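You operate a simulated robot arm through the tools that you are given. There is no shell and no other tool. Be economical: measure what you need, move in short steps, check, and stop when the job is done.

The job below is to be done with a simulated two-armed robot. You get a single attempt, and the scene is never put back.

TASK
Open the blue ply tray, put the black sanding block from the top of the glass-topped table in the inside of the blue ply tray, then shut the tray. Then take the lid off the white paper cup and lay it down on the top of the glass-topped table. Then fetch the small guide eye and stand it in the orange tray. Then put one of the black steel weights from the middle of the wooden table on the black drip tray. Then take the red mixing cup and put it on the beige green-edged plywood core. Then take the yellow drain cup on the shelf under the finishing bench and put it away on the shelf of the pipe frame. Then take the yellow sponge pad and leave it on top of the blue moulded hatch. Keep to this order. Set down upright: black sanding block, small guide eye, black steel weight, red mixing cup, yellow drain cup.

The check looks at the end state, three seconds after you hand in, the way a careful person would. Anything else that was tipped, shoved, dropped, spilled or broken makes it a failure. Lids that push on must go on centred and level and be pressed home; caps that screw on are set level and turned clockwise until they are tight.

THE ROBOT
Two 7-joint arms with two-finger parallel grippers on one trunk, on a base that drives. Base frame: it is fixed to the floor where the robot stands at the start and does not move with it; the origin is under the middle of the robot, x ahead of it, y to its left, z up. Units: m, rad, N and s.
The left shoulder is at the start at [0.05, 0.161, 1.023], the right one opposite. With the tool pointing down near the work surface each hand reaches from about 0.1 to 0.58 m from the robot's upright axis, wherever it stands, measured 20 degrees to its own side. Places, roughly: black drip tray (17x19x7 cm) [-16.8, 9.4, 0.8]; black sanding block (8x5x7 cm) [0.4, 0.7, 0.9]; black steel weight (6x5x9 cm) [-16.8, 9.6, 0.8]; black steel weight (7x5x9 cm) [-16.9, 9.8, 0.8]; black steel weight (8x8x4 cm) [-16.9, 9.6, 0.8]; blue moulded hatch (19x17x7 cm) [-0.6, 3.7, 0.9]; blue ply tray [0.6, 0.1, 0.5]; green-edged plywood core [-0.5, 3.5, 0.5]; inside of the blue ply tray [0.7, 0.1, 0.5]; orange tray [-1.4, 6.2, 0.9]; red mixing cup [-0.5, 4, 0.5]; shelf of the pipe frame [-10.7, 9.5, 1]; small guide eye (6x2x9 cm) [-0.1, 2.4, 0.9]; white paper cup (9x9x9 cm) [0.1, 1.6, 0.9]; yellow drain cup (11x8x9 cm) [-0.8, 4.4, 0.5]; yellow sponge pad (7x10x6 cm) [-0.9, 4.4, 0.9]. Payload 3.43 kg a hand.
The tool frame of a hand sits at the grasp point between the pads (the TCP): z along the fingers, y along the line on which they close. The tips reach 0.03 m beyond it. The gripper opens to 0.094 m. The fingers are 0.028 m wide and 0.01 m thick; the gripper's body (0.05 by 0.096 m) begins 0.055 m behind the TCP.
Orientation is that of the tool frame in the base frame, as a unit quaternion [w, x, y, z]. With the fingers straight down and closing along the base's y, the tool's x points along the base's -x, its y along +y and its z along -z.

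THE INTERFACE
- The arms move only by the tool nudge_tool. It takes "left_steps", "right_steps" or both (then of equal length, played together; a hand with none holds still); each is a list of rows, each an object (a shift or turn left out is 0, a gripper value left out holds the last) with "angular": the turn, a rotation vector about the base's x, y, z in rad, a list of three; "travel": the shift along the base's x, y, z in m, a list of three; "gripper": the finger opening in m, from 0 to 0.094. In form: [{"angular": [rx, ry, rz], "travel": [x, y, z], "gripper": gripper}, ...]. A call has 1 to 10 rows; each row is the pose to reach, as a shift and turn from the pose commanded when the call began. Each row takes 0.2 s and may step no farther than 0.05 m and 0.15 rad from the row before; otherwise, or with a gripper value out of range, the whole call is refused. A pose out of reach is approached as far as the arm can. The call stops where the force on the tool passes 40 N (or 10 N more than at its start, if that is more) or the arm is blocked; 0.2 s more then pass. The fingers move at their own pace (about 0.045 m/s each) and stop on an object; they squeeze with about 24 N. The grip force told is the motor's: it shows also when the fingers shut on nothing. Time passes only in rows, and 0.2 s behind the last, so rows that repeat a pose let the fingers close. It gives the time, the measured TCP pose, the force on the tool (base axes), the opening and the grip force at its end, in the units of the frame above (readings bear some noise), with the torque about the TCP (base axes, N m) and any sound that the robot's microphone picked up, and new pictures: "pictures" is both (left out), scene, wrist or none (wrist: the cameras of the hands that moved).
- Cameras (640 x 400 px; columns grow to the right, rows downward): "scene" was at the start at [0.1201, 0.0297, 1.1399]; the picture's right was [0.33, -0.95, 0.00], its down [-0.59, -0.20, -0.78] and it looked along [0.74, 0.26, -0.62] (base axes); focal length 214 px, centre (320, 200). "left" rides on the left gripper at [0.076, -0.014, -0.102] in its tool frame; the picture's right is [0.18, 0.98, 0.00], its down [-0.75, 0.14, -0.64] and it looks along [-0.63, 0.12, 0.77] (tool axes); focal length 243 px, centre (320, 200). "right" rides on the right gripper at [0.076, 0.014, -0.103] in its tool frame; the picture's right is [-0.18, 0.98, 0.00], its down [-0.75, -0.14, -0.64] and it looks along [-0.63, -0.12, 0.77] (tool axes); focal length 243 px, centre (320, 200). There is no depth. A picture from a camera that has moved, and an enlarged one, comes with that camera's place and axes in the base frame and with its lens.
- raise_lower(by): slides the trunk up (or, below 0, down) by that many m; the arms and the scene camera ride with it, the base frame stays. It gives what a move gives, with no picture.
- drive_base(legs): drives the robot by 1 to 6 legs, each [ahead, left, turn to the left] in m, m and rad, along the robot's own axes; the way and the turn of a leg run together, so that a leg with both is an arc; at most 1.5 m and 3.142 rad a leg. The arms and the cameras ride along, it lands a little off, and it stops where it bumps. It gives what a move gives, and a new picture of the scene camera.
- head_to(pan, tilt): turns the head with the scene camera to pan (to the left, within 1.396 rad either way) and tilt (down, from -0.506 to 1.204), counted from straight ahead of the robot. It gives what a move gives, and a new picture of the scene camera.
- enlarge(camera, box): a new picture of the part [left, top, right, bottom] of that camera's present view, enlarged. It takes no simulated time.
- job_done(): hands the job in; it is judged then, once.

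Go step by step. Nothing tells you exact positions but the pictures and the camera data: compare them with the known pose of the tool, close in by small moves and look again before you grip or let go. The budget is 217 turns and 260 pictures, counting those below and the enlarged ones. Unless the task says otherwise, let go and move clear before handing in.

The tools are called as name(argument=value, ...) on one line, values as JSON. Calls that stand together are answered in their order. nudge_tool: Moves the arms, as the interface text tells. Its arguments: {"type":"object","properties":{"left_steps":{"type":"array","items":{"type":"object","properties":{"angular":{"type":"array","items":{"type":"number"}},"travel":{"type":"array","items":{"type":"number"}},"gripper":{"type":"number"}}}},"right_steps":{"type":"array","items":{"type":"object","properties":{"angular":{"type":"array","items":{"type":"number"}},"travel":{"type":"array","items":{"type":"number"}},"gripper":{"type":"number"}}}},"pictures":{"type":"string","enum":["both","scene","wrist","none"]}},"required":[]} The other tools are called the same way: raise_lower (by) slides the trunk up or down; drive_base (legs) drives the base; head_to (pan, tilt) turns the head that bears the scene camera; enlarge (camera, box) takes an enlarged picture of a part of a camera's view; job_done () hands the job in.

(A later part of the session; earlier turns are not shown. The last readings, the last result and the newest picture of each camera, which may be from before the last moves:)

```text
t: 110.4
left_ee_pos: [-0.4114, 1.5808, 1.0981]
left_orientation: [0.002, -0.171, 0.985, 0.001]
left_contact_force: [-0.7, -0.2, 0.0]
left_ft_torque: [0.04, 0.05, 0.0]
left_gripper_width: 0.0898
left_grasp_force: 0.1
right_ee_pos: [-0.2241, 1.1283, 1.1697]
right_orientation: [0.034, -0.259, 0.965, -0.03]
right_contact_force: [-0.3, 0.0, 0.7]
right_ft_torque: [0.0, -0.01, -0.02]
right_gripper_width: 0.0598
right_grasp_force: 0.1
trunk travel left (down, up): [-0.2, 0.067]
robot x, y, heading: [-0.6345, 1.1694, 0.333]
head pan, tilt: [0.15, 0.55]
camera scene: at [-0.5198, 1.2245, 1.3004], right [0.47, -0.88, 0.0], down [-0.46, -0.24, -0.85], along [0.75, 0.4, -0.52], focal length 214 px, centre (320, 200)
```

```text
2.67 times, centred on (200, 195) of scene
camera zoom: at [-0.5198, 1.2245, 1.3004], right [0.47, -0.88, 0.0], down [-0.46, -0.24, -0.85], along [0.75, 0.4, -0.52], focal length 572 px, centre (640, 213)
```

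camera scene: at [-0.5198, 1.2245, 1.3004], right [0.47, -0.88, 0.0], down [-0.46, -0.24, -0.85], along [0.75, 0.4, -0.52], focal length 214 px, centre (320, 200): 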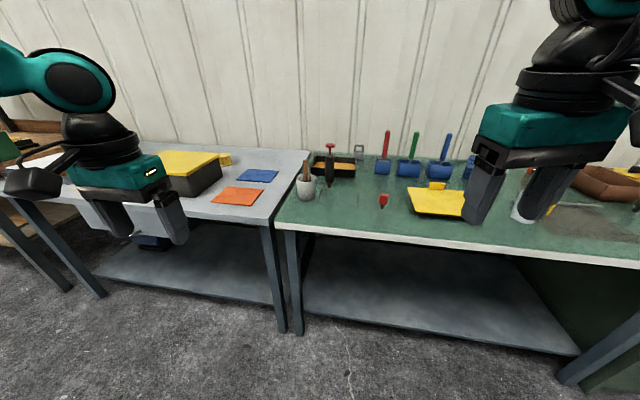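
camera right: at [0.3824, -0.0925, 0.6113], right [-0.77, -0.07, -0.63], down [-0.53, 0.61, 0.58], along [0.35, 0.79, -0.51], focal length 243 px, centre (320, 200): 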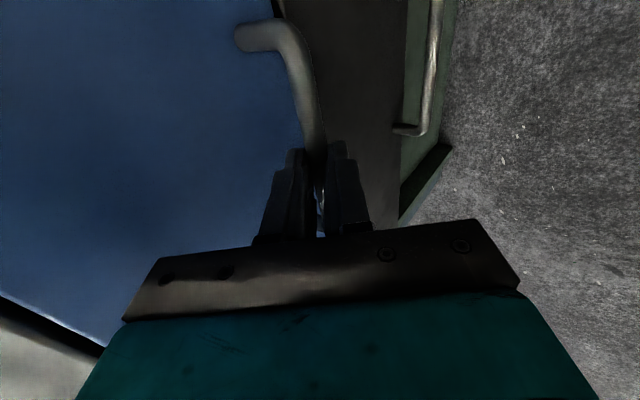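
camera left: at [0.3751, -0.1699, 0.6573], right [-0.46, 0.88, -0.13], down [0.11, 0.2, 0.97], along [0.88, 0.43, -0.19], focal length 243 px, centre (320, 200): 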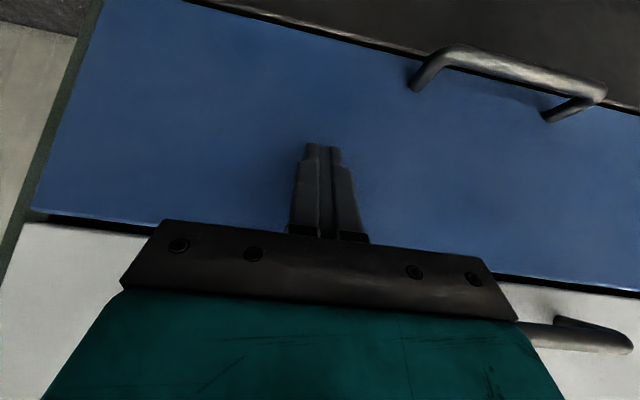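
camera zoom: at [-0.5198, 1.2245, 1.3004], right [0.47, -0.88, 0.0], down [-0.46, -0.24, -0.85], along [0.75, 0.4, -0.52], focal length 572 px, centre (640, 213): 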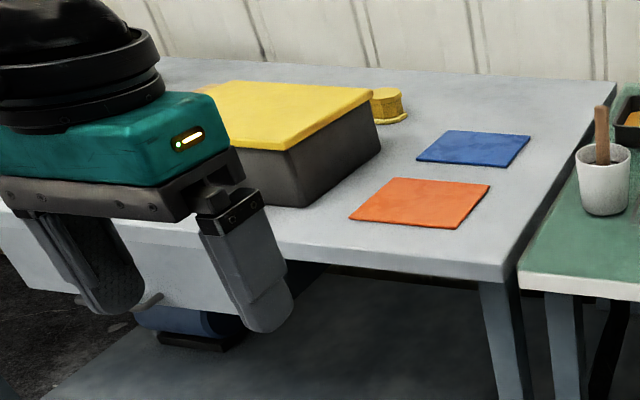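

The white cup stands near [0.15, 1.64] with something like a stick-handled lid in it. I'll position the robot the way that worked before, turned right with the object on the left side, and take a close look.

raise_lower(by=0.06)

drive_base(legs=[[0, 0, -0.7], [0.16, 0.28, 0]])

head_to(pan=0.7, tilt=0.75)

```text
t: 111.4
left_ee_pos: [-0.4115, 1.5825, 1.1583]
left_orientation: [0.001, -0.17, 0.985, 0.001]
left_contact_force: [0.3, -0.5, 0.0]
left_ft_torque: [0.02, 0.01, 0.02]
left_gripper_width: 0.09
left_grasp_force: 0.2
right_ee_pos: [-0.2233, 1.1288, 1.229]
right_orientation: [0.033, -0.259, 0.965, -0.029]
right_contact_force: [1.4, 0.1, -0.6]
right_ft_torque: [-0.01, -0.04, 0.0]
right_gripper_width: 0.0598
right_grasp_force: 0.0
trunk travel left (down, up): [-0.26, 0.007]
robot x, y, heading: [-0.6369, 1.168, 0.337]
head pan, tilt: [0.15, 0.55]
```

```text
t: 115.4
left_ee_pos: [0.0529, 1.541, 1.1581]
left_orientation: [0.001, 0.18, 0.984, 0.001]
left_contact_force: [0.3, 1.5, -0.8]
left_ft_torque: [-0.03, 0.01, 0.0]
left_gripper_width: 0.0901
left_grasp_force: 0.0
right_ee_pos: [-0.0994, 1.0757, 1.2292]
right_orientation: [0.022, 0.091, 0.995, -0.04]
right_contact_force: [-0.8, -0.5, 0.3]
right_ft_torque: [0.0, 0.0, 0.02]
right_gripper_width: 0.0599
right_grasp_force: 0.1
trunk travel left (down, up): [-0.26, 0.007]
robot x, y, heading: [-0.3907, 1.3708, -0.37]
head pan, tilt: [0.15, 0.55]
camera scene: at [-0.2627, 1.3393, 1.3604], right [-0.22, -0.98, 0.0], down [-0.51, 0.11, -0.85], along [0.83, -0.18, -0.52], focal length 214 px, centre (320, 200)
```

scene: 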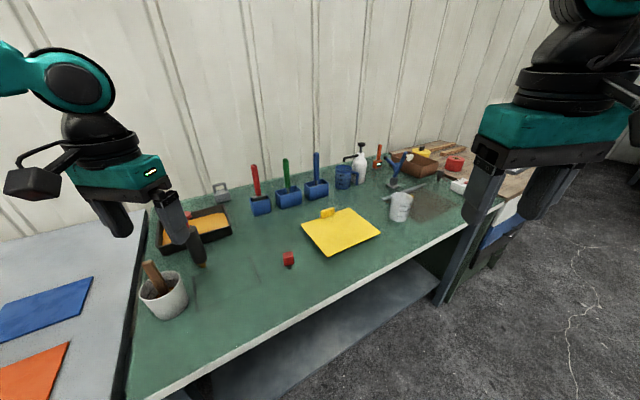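

```text
t: 116.3
left_ee_pos: [0.0517, 1.5417, 1.1581]
left_orientation: [0.002, 0.18, 0.984, 0.001]
left_contact_force: [-0.1, 0.1, 0.6]
left_ft_torque: [0.0, -0.03, -0.02]
left_gripper_width: 0.0902
left_grasp_force: 0.0
right_ee_pos: [-0.0988, 1.0741, 1.2296]
right_orientation: [0.021, 0.091, 0.995, -0.04]
right_contact_force: [0.5, 0.3, 0.7]
right_ft_torque: [0.01, 0.06, 0.01]
right_gripper_width: 0.0601
right_grasp_force: 0.1
trunk travel left (down, up): [-0.26, 0.007]
robot x, y, heading: [-0.3859, 1.3734, -0.369]
head pan, tilt: [0.7, 0.75]
camera scene: at [-0.2724, 1.3852, 1.343], right [0.33, -0.95, 0.0], down [-0.64, -0.22, -0.73], along [0.69, 0.24, -0.68], focal length 214 px, centre (320, 200)
```

scene: 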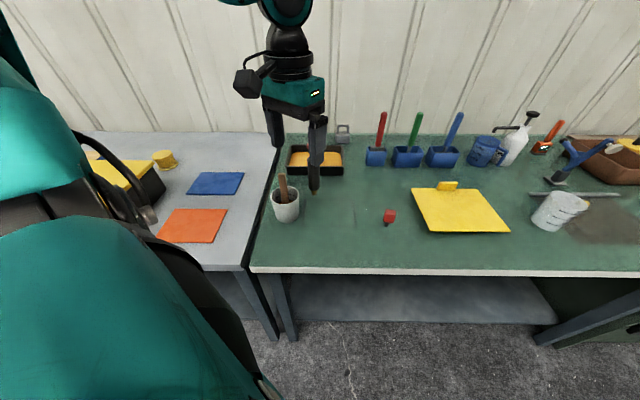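

enlarge(camera="scene", box=[250, 160, 330, 230])

enlarge(camera="left", box=[0, 0, 640, 400])

```text
5.71 times, centred on (290, 195) of scene
camera zoom: at [-0.2724, 1.3852, 1.343], right [0.33, -0.95, 0.0], down [-0.64, -0.22, -0.73], along [0.69, 0.24, -0.68], focal length 1226 px, centre (491, 229)
```

zoom: 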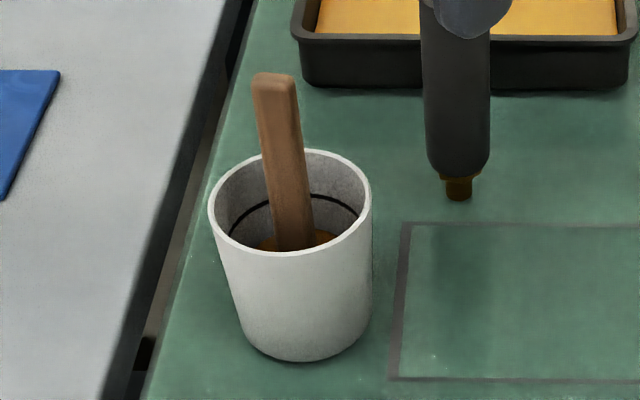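

```text
1.00 times, centred on (320, 200) of left
camera zoom: at [-0.0253, 1.5564, 1.26], right [0.18, 0.98, 0.0], down [0.75, -0.14, 0.64], along [0.63, -0.11, -0.76], focal length 243 px, centre (320, 200)
```

zoom: 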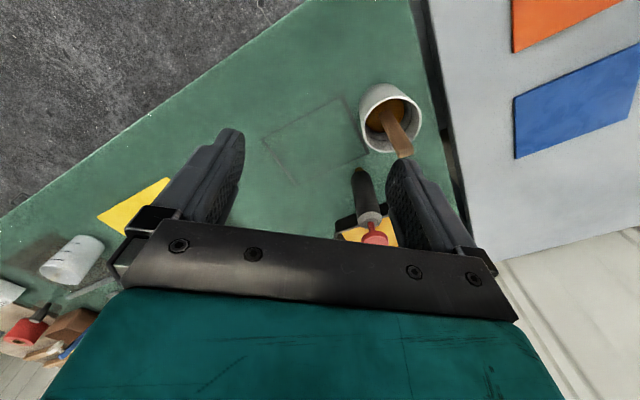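

enlarge(camera="left", box=[330, 60, 450, 180])

head_to(pan=1.1, tilt=0.6)

```text
3.33 times, centred on (390, 120) of left
camera zoom: at [-0.0253, 1.5564, 1.26], right [0.18, 0.98, 0.0], down [0.75, -0.14, 0.64], along [0.63, -0.11, -0.76], focal length 809 px, centre (87, 467)
```

zoom: 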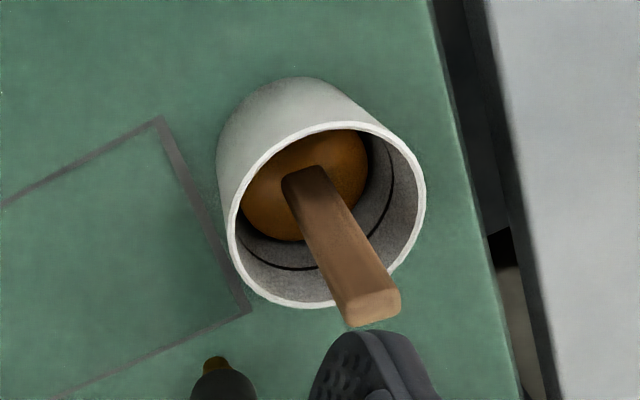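

```text
t: 117.2
left_ee_pos: [0.0525, 1.5416, 1.159]
left_orientation: [0.002, 0.18, 0.984, 0.001]
left_contact_force: [0.0, 0.3, -0.7]
left_ft_torque: [0.01, 0.0, 0.04]
left_gripper_width: 0.0896
left_grasp_force: 0.2
right_ee_pos: [-0.0976, 1.0743, 1.2306]
right_orientation: [0.022, 0.09, 0.995, -0.039]
right_contact_force: [0.1, -0.2, -0.6]
right_ft_torque: [-0.02, -0.01, 0.01]
right_gripper_width: 0.0602
right_grasp_force: 0.0
trunk travel left (down, up): [-0.26, 0.007]
robot x, y, heading: [-0.386, 1.3751, -0.366]
head pan, tilt: [1.1, 0.6]
camera scene: at [-0.285, 1.4173, 1.3559], right [0.67, -0.74, 0.0], down [-0.42, -0.38, -0.82], along [0.61, 0.55, -0.57], focal length 214 px, centre (320, 200)
```

scene: 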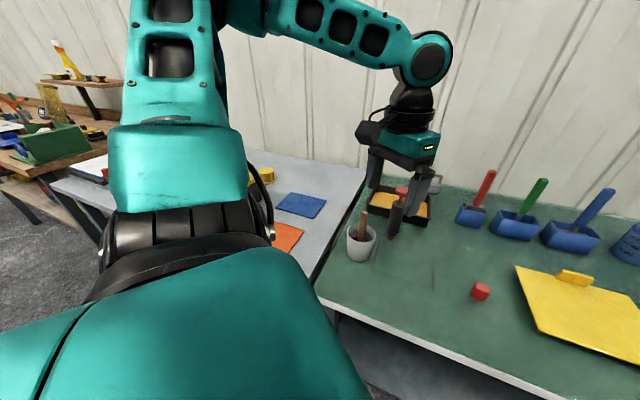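

The cup seems to hold something orange-brown with a stick. I need a closer wrist view to find the lid.

nudge_tool(left_steps=[{"travel": [-0.03, 0.035, 0]}, {"travel": [-0.06, 0.07, 0]}, {"travel": [-0.09, 0.105, 0]}, {"travel": [-0.12, 0.13, -0.02]}, {"travel": [-0.12, 0.13, -0.06]}], pictures="wrist")

enlarge(camera="left", box=[220, 60, 420, 200])

```text
t: 118.4
left_ee_pos: [-0.0664, 1.6706, 1.098]
left_orientation: [0.001, 0.181, 0.983, 0.001]
left_contact_force: [-0.5, -0.4, -0.4]
left_ft_torque: [0.02, 0.0, 0.0]
left_gripper_width: 0.09
left_grasp_force: 0.2
right_ee_pos: [-0.0976, 1.0743, 1.2295]
right_orientation: [0.021, 0.091, 0.995, -0.04]
right_contact_force: [0.6, 0.5, 0.7]
right_ft_torque: [-0.01, -0.01, -0.02]
right_gripper_width: 0.0601
right_grasp_force: 0.0
trunk travel left (down, up): [-0.26, 0.007]
robot x, y, heading: [-0.3861, 1.3708, -0.362]
head pan, tilt: [1.1, 0.6]
camera left: at [-0.1441, 1.6863, 1.1993], right [0.18, 0.98, 0.0], down [0.75, -0.14, 0.64], along [0.63, -0.11, -0.77], focal length 243 px, centre (320, 200)
```

left: 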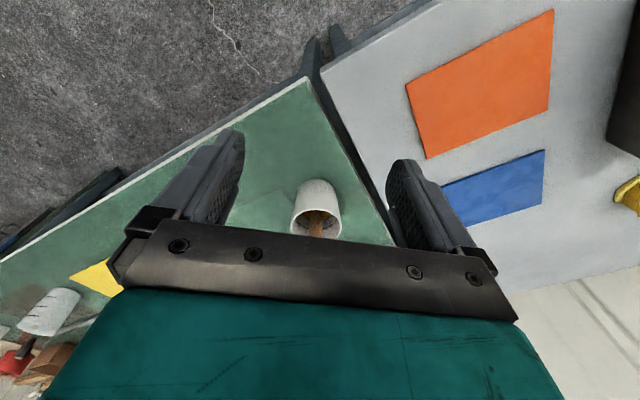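

```text
2.86 times, centred on (320, 130) of left
camera zoom: at [-0.1441, 1.6863, 1.1993], right [0.18, 0.98, 0.0], down [0.75, -0.14, 0.64], along [0.63, -0.11, -0.77], focal length 693 px, centre (320, 400)
```

zoom: 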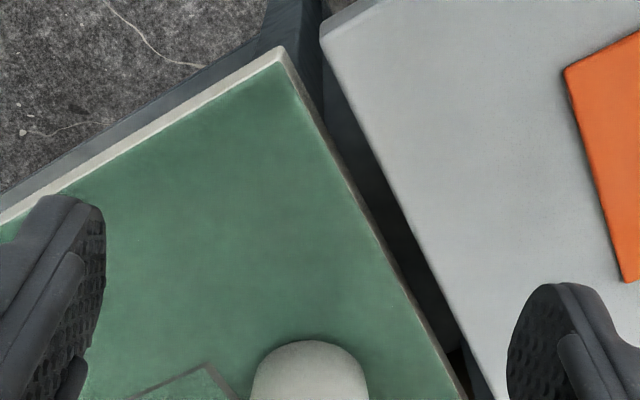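

nudge_tool(left_steps=[{"travel": [0.04, -0.01, 0.04]}, {"travel": [0.08, -0.02, 0.06]}, {"travel": [0.12, -0.03, 0.06]}], pictures="none")

enlarge(camera="left", box=[240, 40, 440, 180])

```text
refused: row 1 steps farther than a row can; nothing moved
```

```text
2.86 times, centred on (340, 110) of left
camera zoom: at [-0.1441, 1.6863, 1.1993], right [0.18, 0.98, 0.0], down [0.75, -0.14, 0.64], along [0.63, -0.11, -0.77], focal length 693 px, centre (263, 457)
```

zoom: 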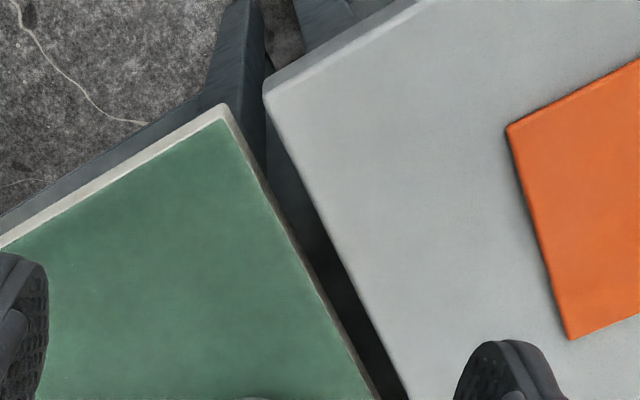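

nudge_tool(left_steps=[{"travel": [0.035, -0.01, 0.03]}, {"travel": [0.07, -0.02, 0.04]}, {"travel": [0.11, -0.03, 0.04]}, {"travel": [0.14, -0.03, 0.04]}], pictures="wrist")

enlarge(camera="left", box=[260, 60, 400, 160])

```text
t: 119.4
left_ee_pos: [0.073, 1.643, 1.1388]
left_orientation: [0.001, 0.179, 0.984, 0.001]
left_contact_force: [0.2, 0.1, -0.2]
left_ft_torque: [-0.02, 0.0, -0.02]
left_gripper_width: 0.0902
left_grasp_force: 0.1
right_ee_pos: [-0.0984, 1.0745, 1.2297]
right_orientation: [0.022, 0.091, 0.995, -0.04]
right_contact_force: [-0.1, -0.1, 0.0]
right_ft_torque: [-0.01, -0.01, -0.01]
right_gripper_width: 0.0598
right_grasp_force: 0.2
trunk travel left (down, up): [-0.26, 0.007]
robot x, y, heading: [-0.3861, 1.3737, -0.366]
head pan, tilt: [1.1, 0.6]
camera left: at [-0.0052, 1.6568, 1.2408], right [0.17, 0.98, 0.0], down [0.75, -0.13, 0.64], along [0.63, -0.11, -0.77], focal length 243 px, centre (320, 200)
```

left: 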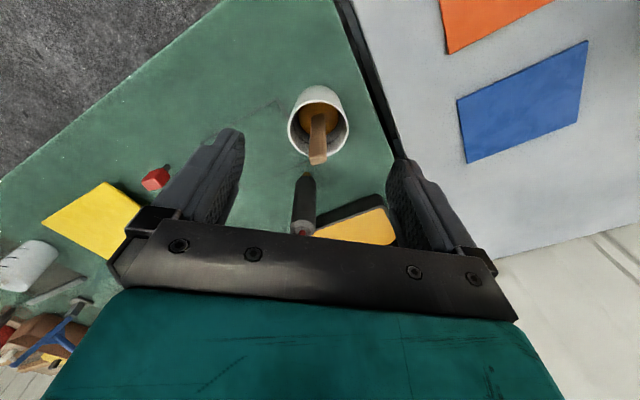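

```text
4.00 times, centred on (330, 110) of left
camera zoom: at [-0.0052, 1.6568, 1.2408], right [0.17, 0.98, 0.0], down [0.75, -0.13, 0.64], along [0.63, -0.11, -0.77], focal length 970 px, centre (280, 560)
```

zoom: 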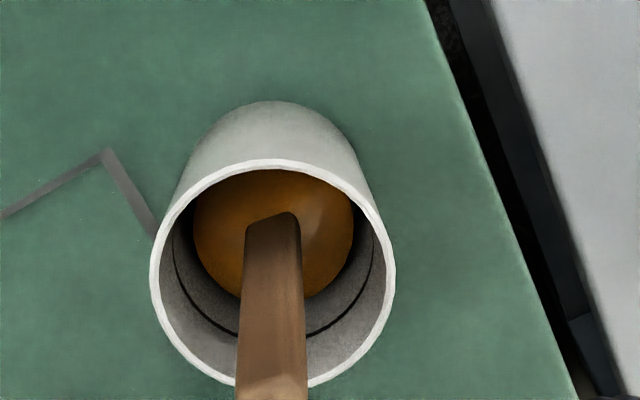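

The stick is vertical and centred on the brown disc inside the cup, so it may be a plug lid with a stick handle. I'll zoom on its top to see how it's oriented.

enlarge(camera="left", box=[270, 80, 370, 180])

```text
4.00 times, centred on (320, 130) of left
camera zoom: at [-0.0052, 1.6568, 1.2408], right [0.17, 0.98, 0.0], down [0.75, -0.13, 0.64], along [0.63, -0.11, -0.77], focal length 970 px, centre (320, 480)
```

zoom: 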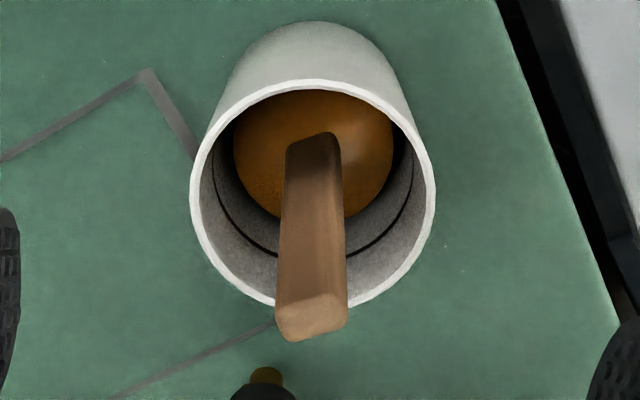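

The stick is about 2 cm wide with its broad side along base y. I'll move the gripper over it with yaw near zero, then descend.

nudge_tool(left_steps=[{"travel": [0.015, -0.003, 0], "angular": [0, 0, 0.11], "gripper": 0.07}, {"travel": [0.03, -0.006, 0], "angular": [0, 0, 0.22], "gripper": 0.06}, {"travel": [0.045, -0.01, 0], "angular": [0, 0, 0.32], "gripper": 0.06}, {"travel": [0.059, -0.013, -0.02], "angular": [0, 0, 0.32], "gripper": 0.06}, {"travel": [0.059, -0.013, -0.07], "angular": [0, 0, 0.32], "gripper": 0.06}], pictures="wrist")

```text
t: 120.6
left_ee_pos: [0.1308, 1.6292, 1.0684]
left_orientation: [0.001, 0.021, 1.0, 0.001]
left_contact_force: [0.2, -0.8, 0.1]
left_ft_torque: [0.02, 0.01, 0.01]
left_gripper_width: 0.0602
left_grasp_force: 0.1
right_ee_pos: [-0.0978, 1.0755, 1.2289]
right_orientation: [0.022, 0.091, 0.995, -0.04]
right_contact_force: [1.2, 0.6, 0.5]
right_ft_torque: [0.01, 0.04, -0.02]
right_gripper_width: 0.0598
right_grasp_force: 0.1
trunk travel left (down, up): [-0.26, 0.007]
robot x, y, heading: [-0.389, 1.369, -0.369]
head pan, tilt: [1.1, 0.6]
camera left: at [0.0541, 1.6192, 1.1693], right [-0.14, 0.99, 0.0], down [0.76, 0.11, 0.64], along [0.64, 0.09, -0.76], focal length 243 px, centre (320, 200)
```

left: 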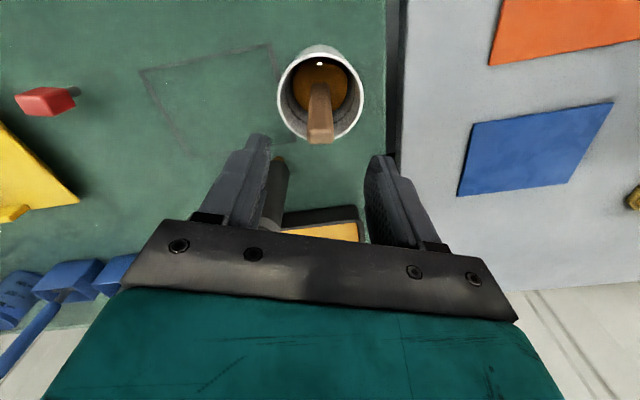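

nudge_tool(left_steps=[{"travel": [0.004, 0.002, -0.045]}, {"travel": [0.004, 0.002, -0.088]}, {"travel": [0.004, 0.002, -0.09], "gripper": 0.03}, {"travel": [0.004, 0.002, -0.09], "gripper": 0.01}, {"travel": [0.004, 0.002, -0.09], "gripper": 0.0}, {"travel": [0.004, 0.002, -0.09], "gripper": 0.0}], pictures="wrist")

```text
t: 122.0
left_ee_pos: [0.1339, 1.6304, 0.978]
left_orientation: [0.001, 0.022, 1.0, 0.0]
left_contact_force: [0.0, -0.3, -0.8]
left_ft_torque: [0.03, -0.02, -0.01]
left_gripper_width: 0.0212
left_grasp_force: 24.0
right_ee_pos: [-0.0975, 1.0752, 1.2288]
right_orientation: [0.022, 0.091, 0.995, -0.04]
right_contact_force: [0.0, 0.9, 0.4]
right_ft_torque: [0.03, 0.0, -0.04]
right_gripper_width: 0.06
right_grasp_force: 0.0
trunk travel left (down, up): [-0.26, 0.007]
robot x, y, heading: [-0.3855, 1.3711, -0.366]
head pan, tilt: [1.1, 0.6]
camera left: at [0.0567, 1.6208, 1.0797], right [-0.14, 0.99, 0.0], down [0.76, 0.11, 0.64], along [0.64, 0.09, -0.76], focal length 243 px, centre (320, 200)
```

left: 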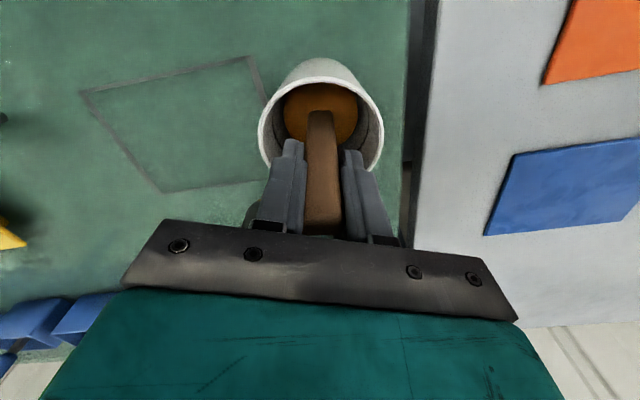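

Gripped at 21 mm. I'll lift slowly by 3 cm and see whether the lid comes away alone.

nudge_tool(left_steps=[{"travel": [0, 0, 0.008]}, {"travel": [0, 0, 0.016]}, {"travel": [0, 0, 0.024]}, {"travel": [0, 0, 0.03]}], pictures="both")

enlarge(camera="scene", box=[320, 170, 460, 280])

```text
t: 123.0
left_ee_pos: [0.133, 1.6299, 1.0084]
left_orientation: [0.001, 0.022, 1.0, 0.001]
left_contact_force: [0.3, 0.1, -0.4]
left_ft_torque: [-0.01, -0.01, -0.02]
left_gripper_width: 0.021
left_grasp_force: 24.2
right_ee_pos: [-0.0993, 1.0746, 1.2298]
right_orientation: [0.022, 0.091, 0.995, -0.039]
right_contact_force: [-1.3, -0.5, -0.4]
right_ft_torque: [0.03, 0.02, 0.02]
right_gripper_width: 0.06
right_grasp_force: 0.1
trunk travel left (down, up): [-0.26, 0.007]
robot x, y, heading: [-0.3856, 1.3672, -0.369]
head pan, tilt: [1.1, 0.6]
camera scene: at [-0.285, 1.4174, 1.3559], right [0.67, -0.74, 0.0], down [-0.42, -0.38, -0.83], along [0.61, 0.55, -0.56], focal length 214 px, centre (320, 200)
camera left: at [0.0569, 1.6209, 1.1102], right [-0.14, 0.99, 0.0], down [0.76, 0.11, 0.64], along [0.64, 0.09, -0.77], focal length 243 px, centre (320, 200)
```

scene: 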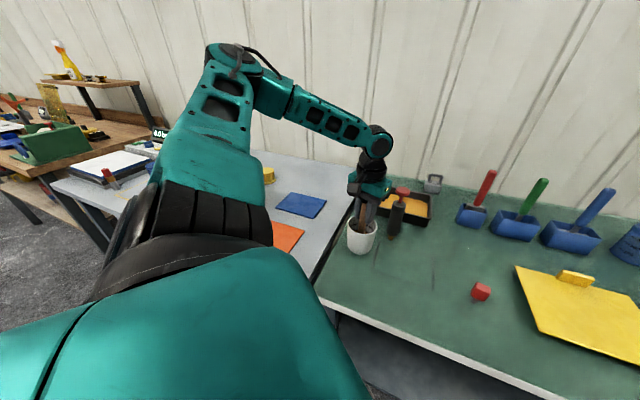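
left: 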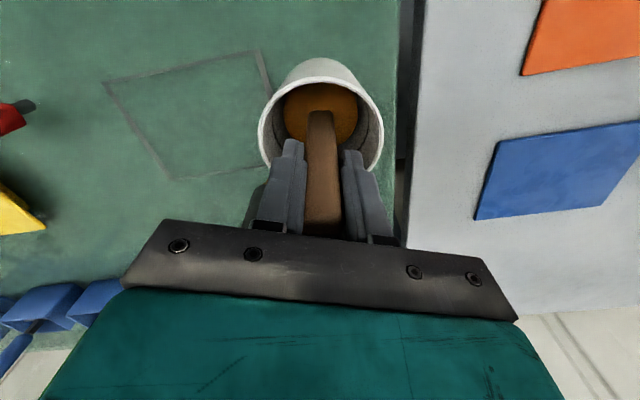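

```text
3.64 times, centred on (390, 225) of scene
camera zoom: at [-0.285, 1.4174, 1.3559], right [0.67, -0.74, 0.0], down [-0.42, -0.38, -0.83], along [0.61, 0.55, -0.56], focal length 780 px, centre (66, 109)
```

zoom: 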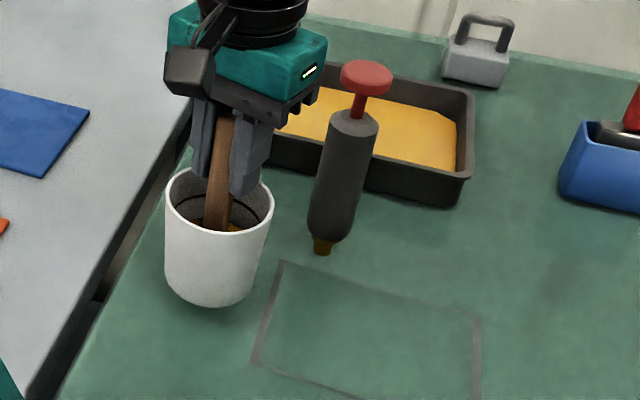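

The whole cup came up, so the stick is part of it and this isn't the lidded cup. I'll put it back exactly where it was.

nudge_tool(left_steps=[{"travel": [0.0008, 0.0005, -0.01]}, {"travel": [0.0008, 0.0005, -0.02]}, {"travel": [0.0008, 0.0005, -0.028]}, {"travel": [0.0008, 0.0005, -0.0305]}, {"travel": [0.0008, 0.0005, -0.0305], "gripper": 0.03}, {"travel": [0.0008, 0.0005, -0.0305], "gripper": 0.06}, {"travel": [0.0008, 0.0005, -0.0305], "gripper": 0.06}, {"travel": [0.0008, 0.0005, 0.01], "gripper": 0.06}, {"travel": [0.0008, 0.0005, 0.055], "gripper": 0.06}, {"travel": [0.0008, 0.0005, 0.1], "gripper": 0.06}], pictures="wrist")

```text
t: 125.2
left_ee_pos: [0.1357, 1.6319, 1.1081]
left_orientation: [0.002, 0.022, 1.0, 0.001]
left_contact_force: [0.1, -0.8, 0.5]
left_ft_torque: [-0.01, 0.0, -0.05]
left_gripper_width: 0.06
left_grasp_force: 0.0
right_ee_pos: [-0.099, 1.0742, 1.2297]
right_orientation: [0.022, 0.09, 0.995, -0.039]
right_contact_force: [0.6, 0.2, 0.3]
right_ft_torque: [0.02, -0.02, -0.03]
right_gripper_width: 0.06
right_grasp_force: 0.0
trunk travel left (down, up): [-0.26, 0.007]
robot x, y, heading: [-0.3848, 1.3703, -0.37]
head pan, tilt: [1.1, 0.6]
camera left: at [0.0579, 1.6215, 1.2109], right [-0.14, 0.99, 0.0], down [0.76, 0.11, 0.64], along [0.64, 0.09, -0.76], focal length 243 px, centre (320, 200)
```

left: 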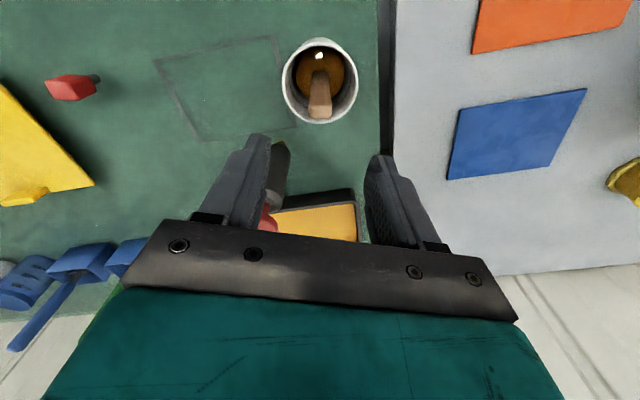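

The cup is back in place. The stick-handled lid is probably a push fit, so I'll hold the cup with the right hand and pull the lid with the left. First I'll stand square to the table, close to the cup.

drive_base(legs=[[0, 0, 0.7], [0.1, -0.04, 0]])

head_to(pan=0.2, tilt=0.85)

```text
t: 128.3
left_ee_pos: [-0.0464, 1.9028, 1.1075]
left_orientation: [0.0, -0.324, 0.946, 0.001]
left_contact_force: [0.2, -0.4, -0.3]
left_ft_torque: [-0.01, 0.0, 0.02]
left_gripper_width: 0.0599
left_grasp_force: 0.0
right_ee_pos: [0.1326, 1.3254, 1.2289]
right_orientation: [0.035, -0.257, 0.965, -0.029]
right_contact_force: [0.8, 0.2, 0.2]
right_ft_torque: [0.03, 0.02, -0.01]
right_gripper_width: 0.06
right_grasp_force: 0.1
trunk travel left (down, up): [-0.26, 0.007]
robot x, y, heading: [-0.2774, 1.367, 0.334]
head pan, tilt: [1.1, 0.6]
camera scene: at [-0.2301, 1.4685, 1.3558], right [0.99, -0.14, 0.0], down [-0.08, -0.56, -0.82], along [0.11, 0.82, -0.57], focal length 214 px, centre (320, 200)
```

scene: 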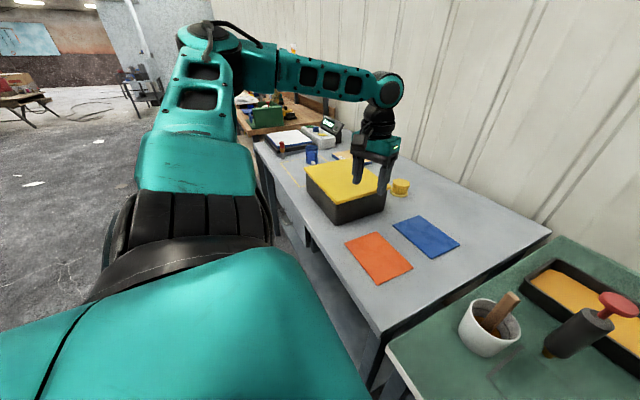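

```text
t: 129.5
left_ee_pos: [-0.0487, 1.9026, 1.1087]
left_orientation: [0.001, -0.324, 0.946, 0.001]
left_contact_force: [0.3, 0.5, 0.3]
left_ft_torque: [-0.02, -0.04, -0.02]
left_gripper_width: 0.0602
left_grasp_force: 0.1
right_ee_pos: [0.1322, 1.3254, 1.2293]
right_orientation: [0.035, -0.256, 0.966, -0.029]
right_contact_force: [0.0, 0.3, 0.5]
right_ft_torque: [-0.01, -0.02, 0.01]
right_gripper_width: 0.06
right_grasp_force: 0.0
trunk travel left (down, up): [-0.26, 0.007]
robot x, y, heading: [-0.2783, 1.3665, 0.334]
head pan, tilt: [0.201, 0.85]
camera scene: at [-0.1759, 1.421, 1.335], right [0.51, -0.86, 0.0], down [-0.65, -0.38, -0.66], along [0.57, 0.34, -0.75], focal length 214 px, centre (320, 200)
```

scene: 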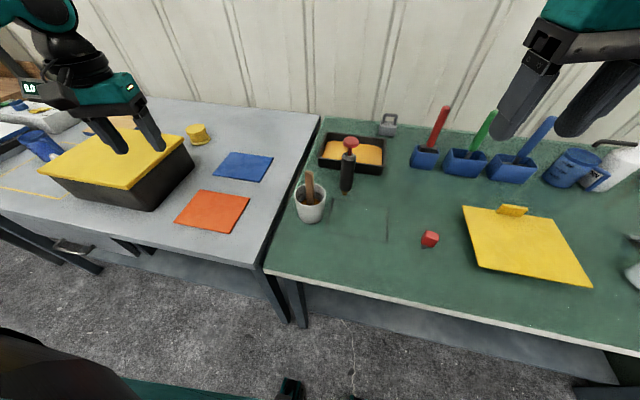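

nudge_tool(left_steps=[{"travel": [0.023, -0.034, 0], "angular": [0, 0, -0.085]}, {"travel": [0.046, -0.068, 0], "angular": [0, 0, -0.17]}, {"travel": [0.069, -0.102, 0], "angular": [0, 0, -0.255]}, {"travel": [0.092, -0.136, 0], "angular": [0, 0, -0.34]}, {"travel": [0.114, -0.17, 0], "angular": [0, 0, -0.425]}, {"travel": [0.137, -0.204, 0], "angular": [0, 0, -0.51]}, {"travel": [0.16, -0.238, 0], "angular": [0, 0, -0.595]}, {"travel": [0.183, -0.272, 0], "angular": [0, 0, -0.68]}], pictures="scene")

```text
t: 131.3
left_ee_pos: [0.1121, 1.6467, 1.1118]
left_orientation: [0.002, 0.011, 1.0, 0.002]
left_contact_force: [0.0, 0.0, -0.2]
left_ft_torque: [0.04, -0.01, 0.01]
left_gripper_width: 0.06
left_grasp_force: 0.0
left hand out of reach, approached as far as the arm can: row 8
right_ee_pos: [0.1303, 1.3254, 1.2307]
right_orientation: [0.035, -0.256, 0.966, -0.03]
right_contact_force: [-0.2, -0.9, -0.1]
right_ft_torque: [0.0, -0.05, -0.03]
right_gripper_width: 0.0599
right_grasp_force: 0.1
trunk travel left (down, up): [-0.26, 0.007]
robot x, y, heading: [-0.2769, 1.3649, 0.333]
head pan, tilt: [0.201, 0.85]
camera scene: at [-0.1768, 1.4205, 1.3352], right [0.51, -0.86, 0.0], down [-0.65, -0.38, -0.66], along [0.57, 0.34, -0.75], focal length 214 px, centre (320, 200)
```

scene: 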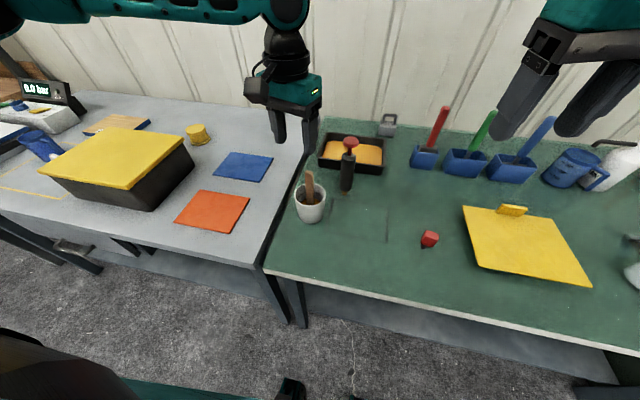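

drive_base(legs=[[0.04, 0, 0], [0.04, 0, 0]])

nudge_tool(left_steps=[{"travel": [-0.02, -0.02, -0.02]}, {"travel": [-0.045, -0.043, -0.035]}, {"travel": [-0.053, -0.043, -0.05]}, {"travel": [-0.053, -0.043, -0.07]}], pictures="both")

```text
t: 132.6
left_ee_pos: [0.1546, 1.6619, 1.1132]
left_orientation: [0.002, 0.008, 1.0, 0.001]
left_contact_force: [-0.2, 0.5, 0.7]
left_ft_torque: [0.02, 0.02, 0.0]
left_gripper_width: 0.0599
left_grasp_force: 0.1
right_ee_pos: [0.1746, 1.3412, 1.2288]
right_orientation: [0.035, -0.258, 0.965, -0.028]
right_contact_force: [0.2, 0.4, -0.1]
right_ft_torque: [0.02, 0.01, 0.0]
right_gripper_width: 0.06
right_grasp_force: 0.0
trunk travel left (down, up): [-0.26, 0.007]
robot x, y, heading: [-0.2403, 1.3766, 0.335]
head pan, tilt: [0.201, 0.85]
stopped in leg 2: the robot was blocked; the commanded pose is now the measured one
camera scene: at [-0.1332, 1.4349, 1.335], right [0.51, -0.86, 0.0], down [-0.65, -0.38, -0.66], along [0.57, 0.34, -0.75], focal length 214 px, centre (320, 200)
```

scene: 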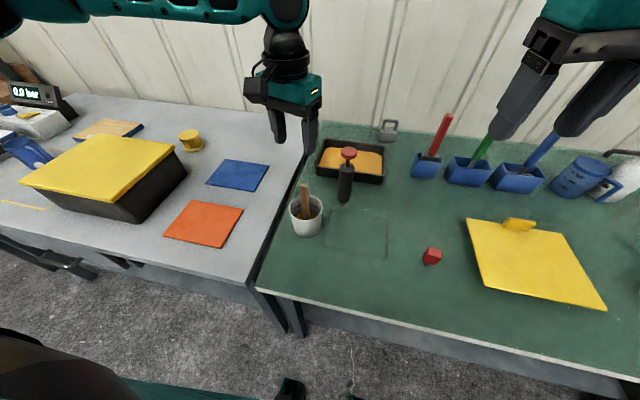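

```text
t: 133.6
left_ee_pos: [0.0982, 1.6209, 1.0436]
left_orientation: [0.003, 0.009, 1.0, 0.0]
left_contact_force: [0.3, -0.4, -0.7]
left_ft_torque: [-0.02, 0.01, -0.01]
left_gripper_width: 0.0598
left_grasp_force: 0.0
left hand out of reach, approached as far as the arm can: row 4
right_ee_pos: [0.1743, 1.3417, 1.2305]
right_orientation: [0.035, -0.259, 0.965, -0.029]
right_contact_force: [0.0, 1.1, -0.1]
right_ft_torque: [-0.01, -0.01, -0.03]
right_gripper_width: 0.0601
right_grasp_force: 0.0
trunk travel left (down, up): [-0.26, 0.007]
robot x, y, heading: [-0.2393, 1.3816, 0.338]
head pan, tilt: [0.201, 0.85]
camera scene: at [-0.1334, 1.4349, 1.335], right [0.51, -0.86, 0.0], down [-0.65, -0.38, -0.66], along [0.57, 0.34, -0.75], focal length 214 px, centre (320, 200)
camera left: at [0.021, 1.6106, 1.145], right [-0.17, 0.99, 0.0], down [0.75, 0.13, 0.65], along [0.64, 0.11, -0.76], focal length 243 px, centre (320, 200)
```

scene: 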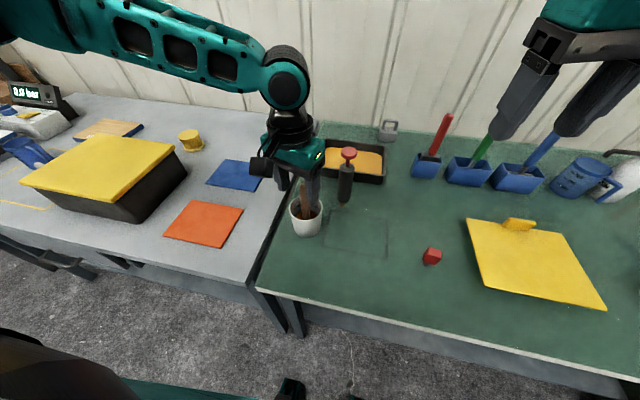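
left: 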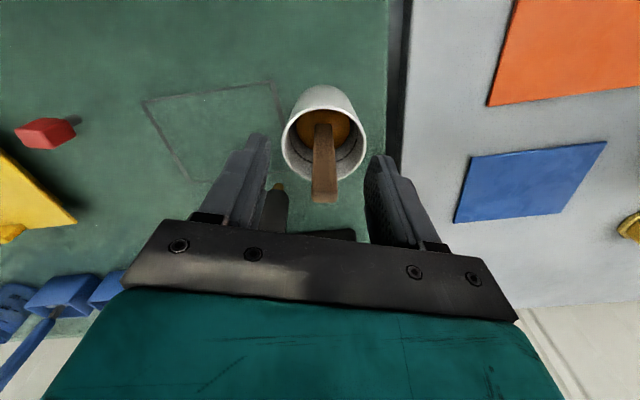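

The base is blocked closer in. I'll lift the hand, back off slightly and turn right a bit, so that the left arm reaches the stick while the right can still come from the side.

nudge_tool(left_steps=[{"travel": [0, 0, 0.04]}, {"travel": [0, 0, 0.08]}], pictures="none")

drive_base(legs=[[-0.03, 0, 0], [0, 0, -0.235]])

```text
t: 134.2
left_ee_pos: [0.0984, 1.6227, 1.1246]
left_orientation: [0.001, 0.009, 1.0, 0.001]
left_contact_force: [0.2, -0.3, 0.4]
left_ft_torque: [-0.02, -0.01, -0.01]
left_gripper_width: 0.0598
left_grasp_force: 0.1
right_ee_pos: [0.1751, 1.3402, 1.2313]
right_orientation: [0.035, -0.259, 0.965, -0.03]
right_contact_force: [0.6, -0.4, -0.4]
right_ft_torque: [-0.03, 0.03, 0.0]
right_gripper_width: 0.0601
right_grasp_force: 0.0
trunk travel left (down, up): [-0.26, 0.007]
robot x, y, heading: [-0.2365, 1.3772, 0.337]
head pan, tilt: [0.201, 0.85]
```

```text
t: 135.9
left_ee_pos: [0.1174, 1.5278, 1.1241]
left_orientation: [0.003, 0.126, 0.992, 0.001]
left_contact_force: [0.6, 0.4, -0.4]
left_ft_torque: [0.0, -0.03, 0.0]
left_gripper_width: 0.0603
left_grasp_force: 0.0
right_ee_pos: [0.1255, 1.2356, 1.2302]
right_orientation: [0.031, -0.143, 0.989, -0.033]
right_contact_force: [-0.6, 0.3, -0.4]
right_ft_torque: [0.03, 0.02, 0.0]
right_gripper_width: 0.0599
right_grasp_force: 0.1
trunk travel left (down, up): [-0.26, 0.007]
robot x, y, heading: [-0.266, 1.3709, 0.104]
head pan, tilt: [0.201, 0.85]
camera scene: at [-0.1525, 1.3985, 1.335], right [0.3, -0.95, 0.0], down [-0.72, -0.22, -0.66], along [0.63, 0.2, -0.75], focal length 214 px, centre (320, 200)
```

scene: 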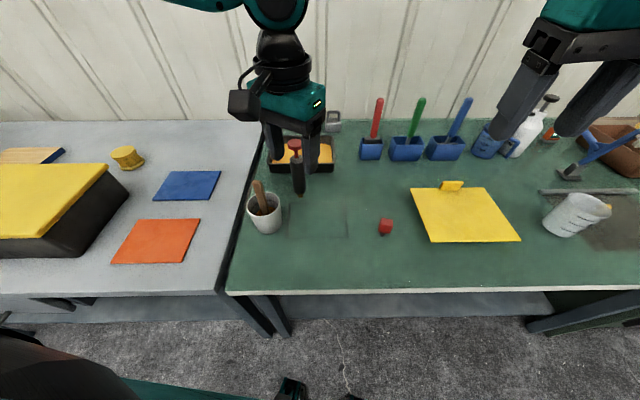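

enlarge(camera="scene", box=[220, 160, 320, 240])

nudge_tool(right_steps=[{"angular": [0, 0, 0.12], "travel": [-0.01, 0.0, -0.02], "gripper": 0.094}, {"angular": [0, 0, 0.24], "travel": [-0.02, 0.03, -0.04], "gripper": 0.094}, {"angular": [0, 0, 0.36], "travel": [-0.03, 0.06, -0.06], "gripper": 0.094}, {"angular": [0, 0, 0.48], "travel": [-0.04, 0.09, -0.08], "gripper": 0.094}, {"angular": [0, 0, 0.61], "travel": [-0.06, 0.12, -0.09], "gripper": 0.094}], pictures="scene")

```text
5.00 times, centred on (270, 200) of scene
camera zoom: at [-0.1525, 1.3985, 1.335], right [0.3, -0.95, 0.0], down [-0.72, -0.22, -0.66], along [0.63, 0.2, -0.75], focal length 1072 px, centre (570, 200)
```

zoom: 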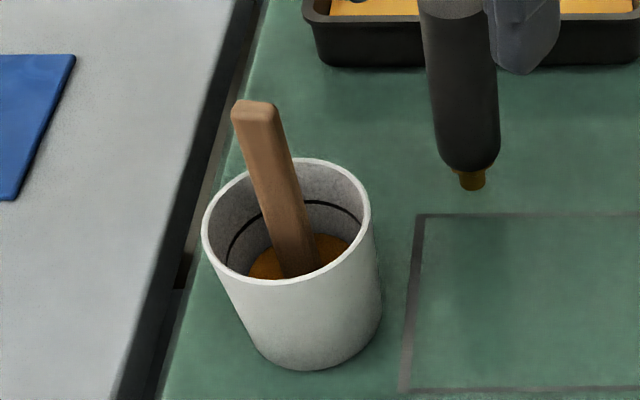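

```text
t: 137.1
left_ee_pos: [0.1177, 1.5282, 1.1236]
left_orientation: [0.002, 0.126, 0.992, 0.001]
left_contact_force: [-0.4, 0.4, 0.7]
left_ft_torque: [0.01, -0.02, -0.01]
left_gripper_width: 0.0601
left_grasp_force: 0.1
right_ee_pos: [0.0659, 1.3587, 1.1412]
right_orientation: [0.039, -0.434, 0.9, -0.022]
right_contact_force: [-0.2, 0.3, -0.7]
right_ft_torque: [0.0, -0.01, -0.05]
right_gripper_width: 0.0938
right_grasp_force: 0.0
trunk travel left (down, up): [-0.26, 0.007]
robot x, y, heading: [-0.2653, 1.3725, 0.1]
head pan, tilt: [0.201, 0.85]
camera scene: at [-0.1526, 1.3995, 1.335], right [0.3, -0.95, 0.0], down [-0.72, -0.22, -0.66], along [0.63, 0.2, -0.75], focal length 214 px, centre (320, 200)
```

scene: 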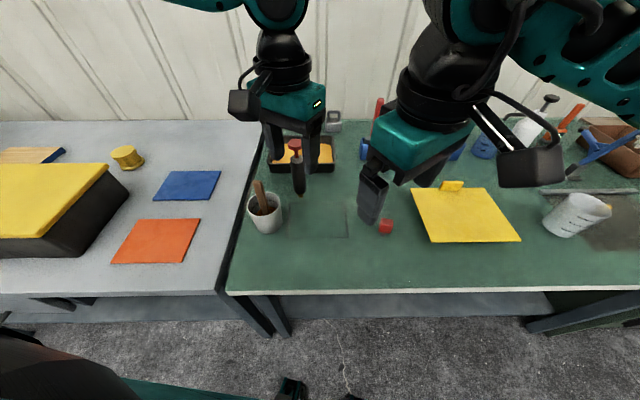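

The cup centre is [0.133, 1.634] with a rim diameter of 84 mm. I'll swing the left hand aside while the right hand pitches toward the cup.

nudge_tool(right_steps=[{"angular": [0.103, -0.067, 0.005], "travel": [-0.006, 0.01, -0.01]}, {"angular": [0.206, -0.134, 0.01], "travel": [-0.012, 0.03, -0.03]}, {"angular": [0.309, -0.201, 0.015], "travel": [-0.018, 0.05, -0.05]}, {"angular": [0.412, -0.268, 0.02], "travel": [-0.024, 0.07, -0.07]}, {"angular": [0.515, -0.335, 0.025], "travel": [-0.03, 0.09, -0.09]}, {"angular": [0.618, -0.402, 0.03], "travel": [-0.036, 0.11, -0.12]}], left_steps=[{"travel": [0, 0.03, 0.01]}, {"travel": [0, 0.06, 0.02]}, {"travel": [0, 0.09, 0.03]}, {"travel": [0, 0.12, 0.04]}, {"travel": [0, 0.15, 0.04]}, {"travel": [0, 0.17, 0.04]}], pictures="both")

```text
t: 138.5
left_ee_pos: [0.1168, 1.6987, 1.1629]
left_orientation: [0.002, 0.127, 0.992, 0.0]
left_contact_force: [-1.3, 0.1, 0.4]
left_ft_torque: [-0.03, 0.0, 0.0]
left_gripper_width: 0.0601
left_grasp_force: 0.1
right_ee_pos: [0.029, 1.4657, 1.0193]
right_orientation: [0.345, -0.401, 0.832, 0.167]
right_contact_force: [-0.7, 0.3, -1.3]
right_ft_torque: [0.01, -0.03, 0.01]
right_gripper_width: 0.0943
right_grasp_force: 0.1
trunk travel left (down, up): [-0.26, 0.007]
robot x, y, heading: [-0.2671, 1.3697, 0.109]
head pan, tilt: [0.201, 0.85]
camera scene: at [-0.1525, 1.3992, 1.3351], right [0.3, -0.95, 0.0], down [-0.72, -0.22, -0.66], along [0.63, 0.2, -0.75], focal length 214 px, centre (320, 200)
camera right: at [-0.0621, 1.377, 1.0362], right [-0.69, 0.71, 0.13], down [0.16, -0.03, 0.99], along [0.71, 0.7, -0.09], focal length 243 px, centre (320, 200)
camera left: at [0.0386, 1.7051, 1.2649], right [0.07, 1.0, 0.0], down [0.76, -0.05, 0.64], along [0.64, -0.04, -0.76], focal length 243 px, centre (320, 200)
```

scene: 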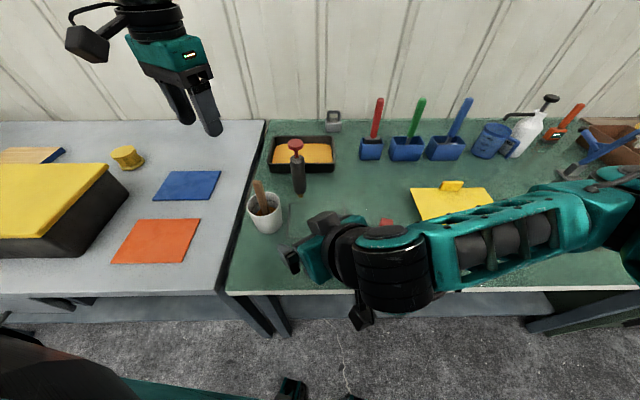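
right: 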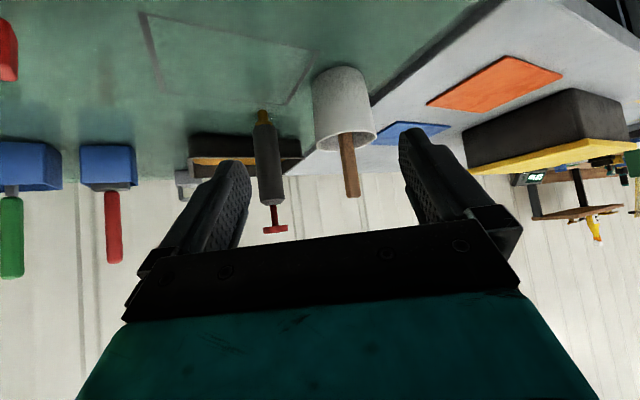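
left: 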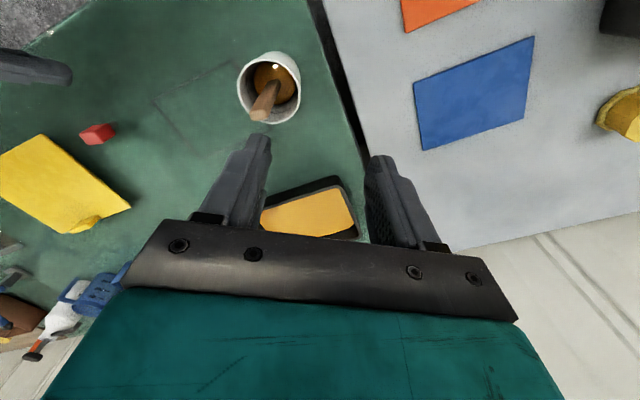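

The right arm reaches well. I'll line up with the cup, 12 cm short of it along the tool axis.

nudge_tool(right_steps=[{"travel": [0.013, 0.03, 0.0]}, {"travel": [0.027, 0.06, -0.01]}, {"travel": [0.04, 0.085, -0.03]}, {"travel": [0.053, 0.104, -0.049]}], pictures="both")

```text
t: 139.5
left_ee_pos: [0.1178, 1.6989, 1.1631]
left_orientation: [0.003, 0.126, 0.992, 0.0]
left_contact_force: [0.7, 0.2, -0.1]
left_ft_torque: [0.01, 0.02, -0.02]
left_gripper_width: 0.06
left_grasp_force: 0.0
right_ee_pos: [0.0823, 1.5695, 0.9702]
right_orientation: [0.345, -0.401, 0.832, 0.166]
right_contact_force: [-0.1, 0.4, -0.2]
right_ft_torque: [0.03, 0.0, -0.01]
right_gripper_width: 0.0939
right_grasp_force: 0.1
trunk travel left (down, up): [-0.26, 0.007]
robot x, y, heading: [-0.2636, 1.3704, 0.098]
head pan, tilt: [0.201, 0.85]
camera scene: at [-0.1523, 1.3991, 1.335], right [0.3, -0.95, 0.0], down [-0.72, -0.22, -0.66], along [0.63, 0.2, -0.75], focal length 214 px, centre (320, 200)
camera right: at [-0.0082, 1.4808, 0.9875], right [-0.69, 0.71, 0.13], down [0.16, -0.03, 0.99], along [0.71, 0.7, -0.09], focal length 243 px, centre (320, 200)
```

scene: 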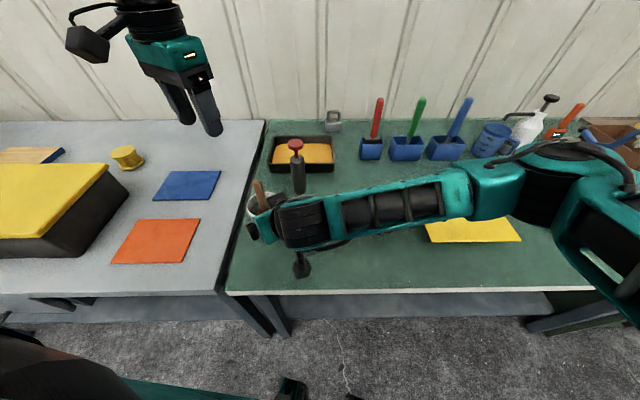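
right: 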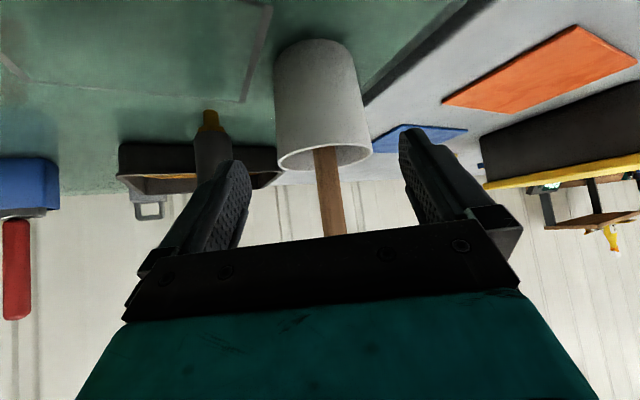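

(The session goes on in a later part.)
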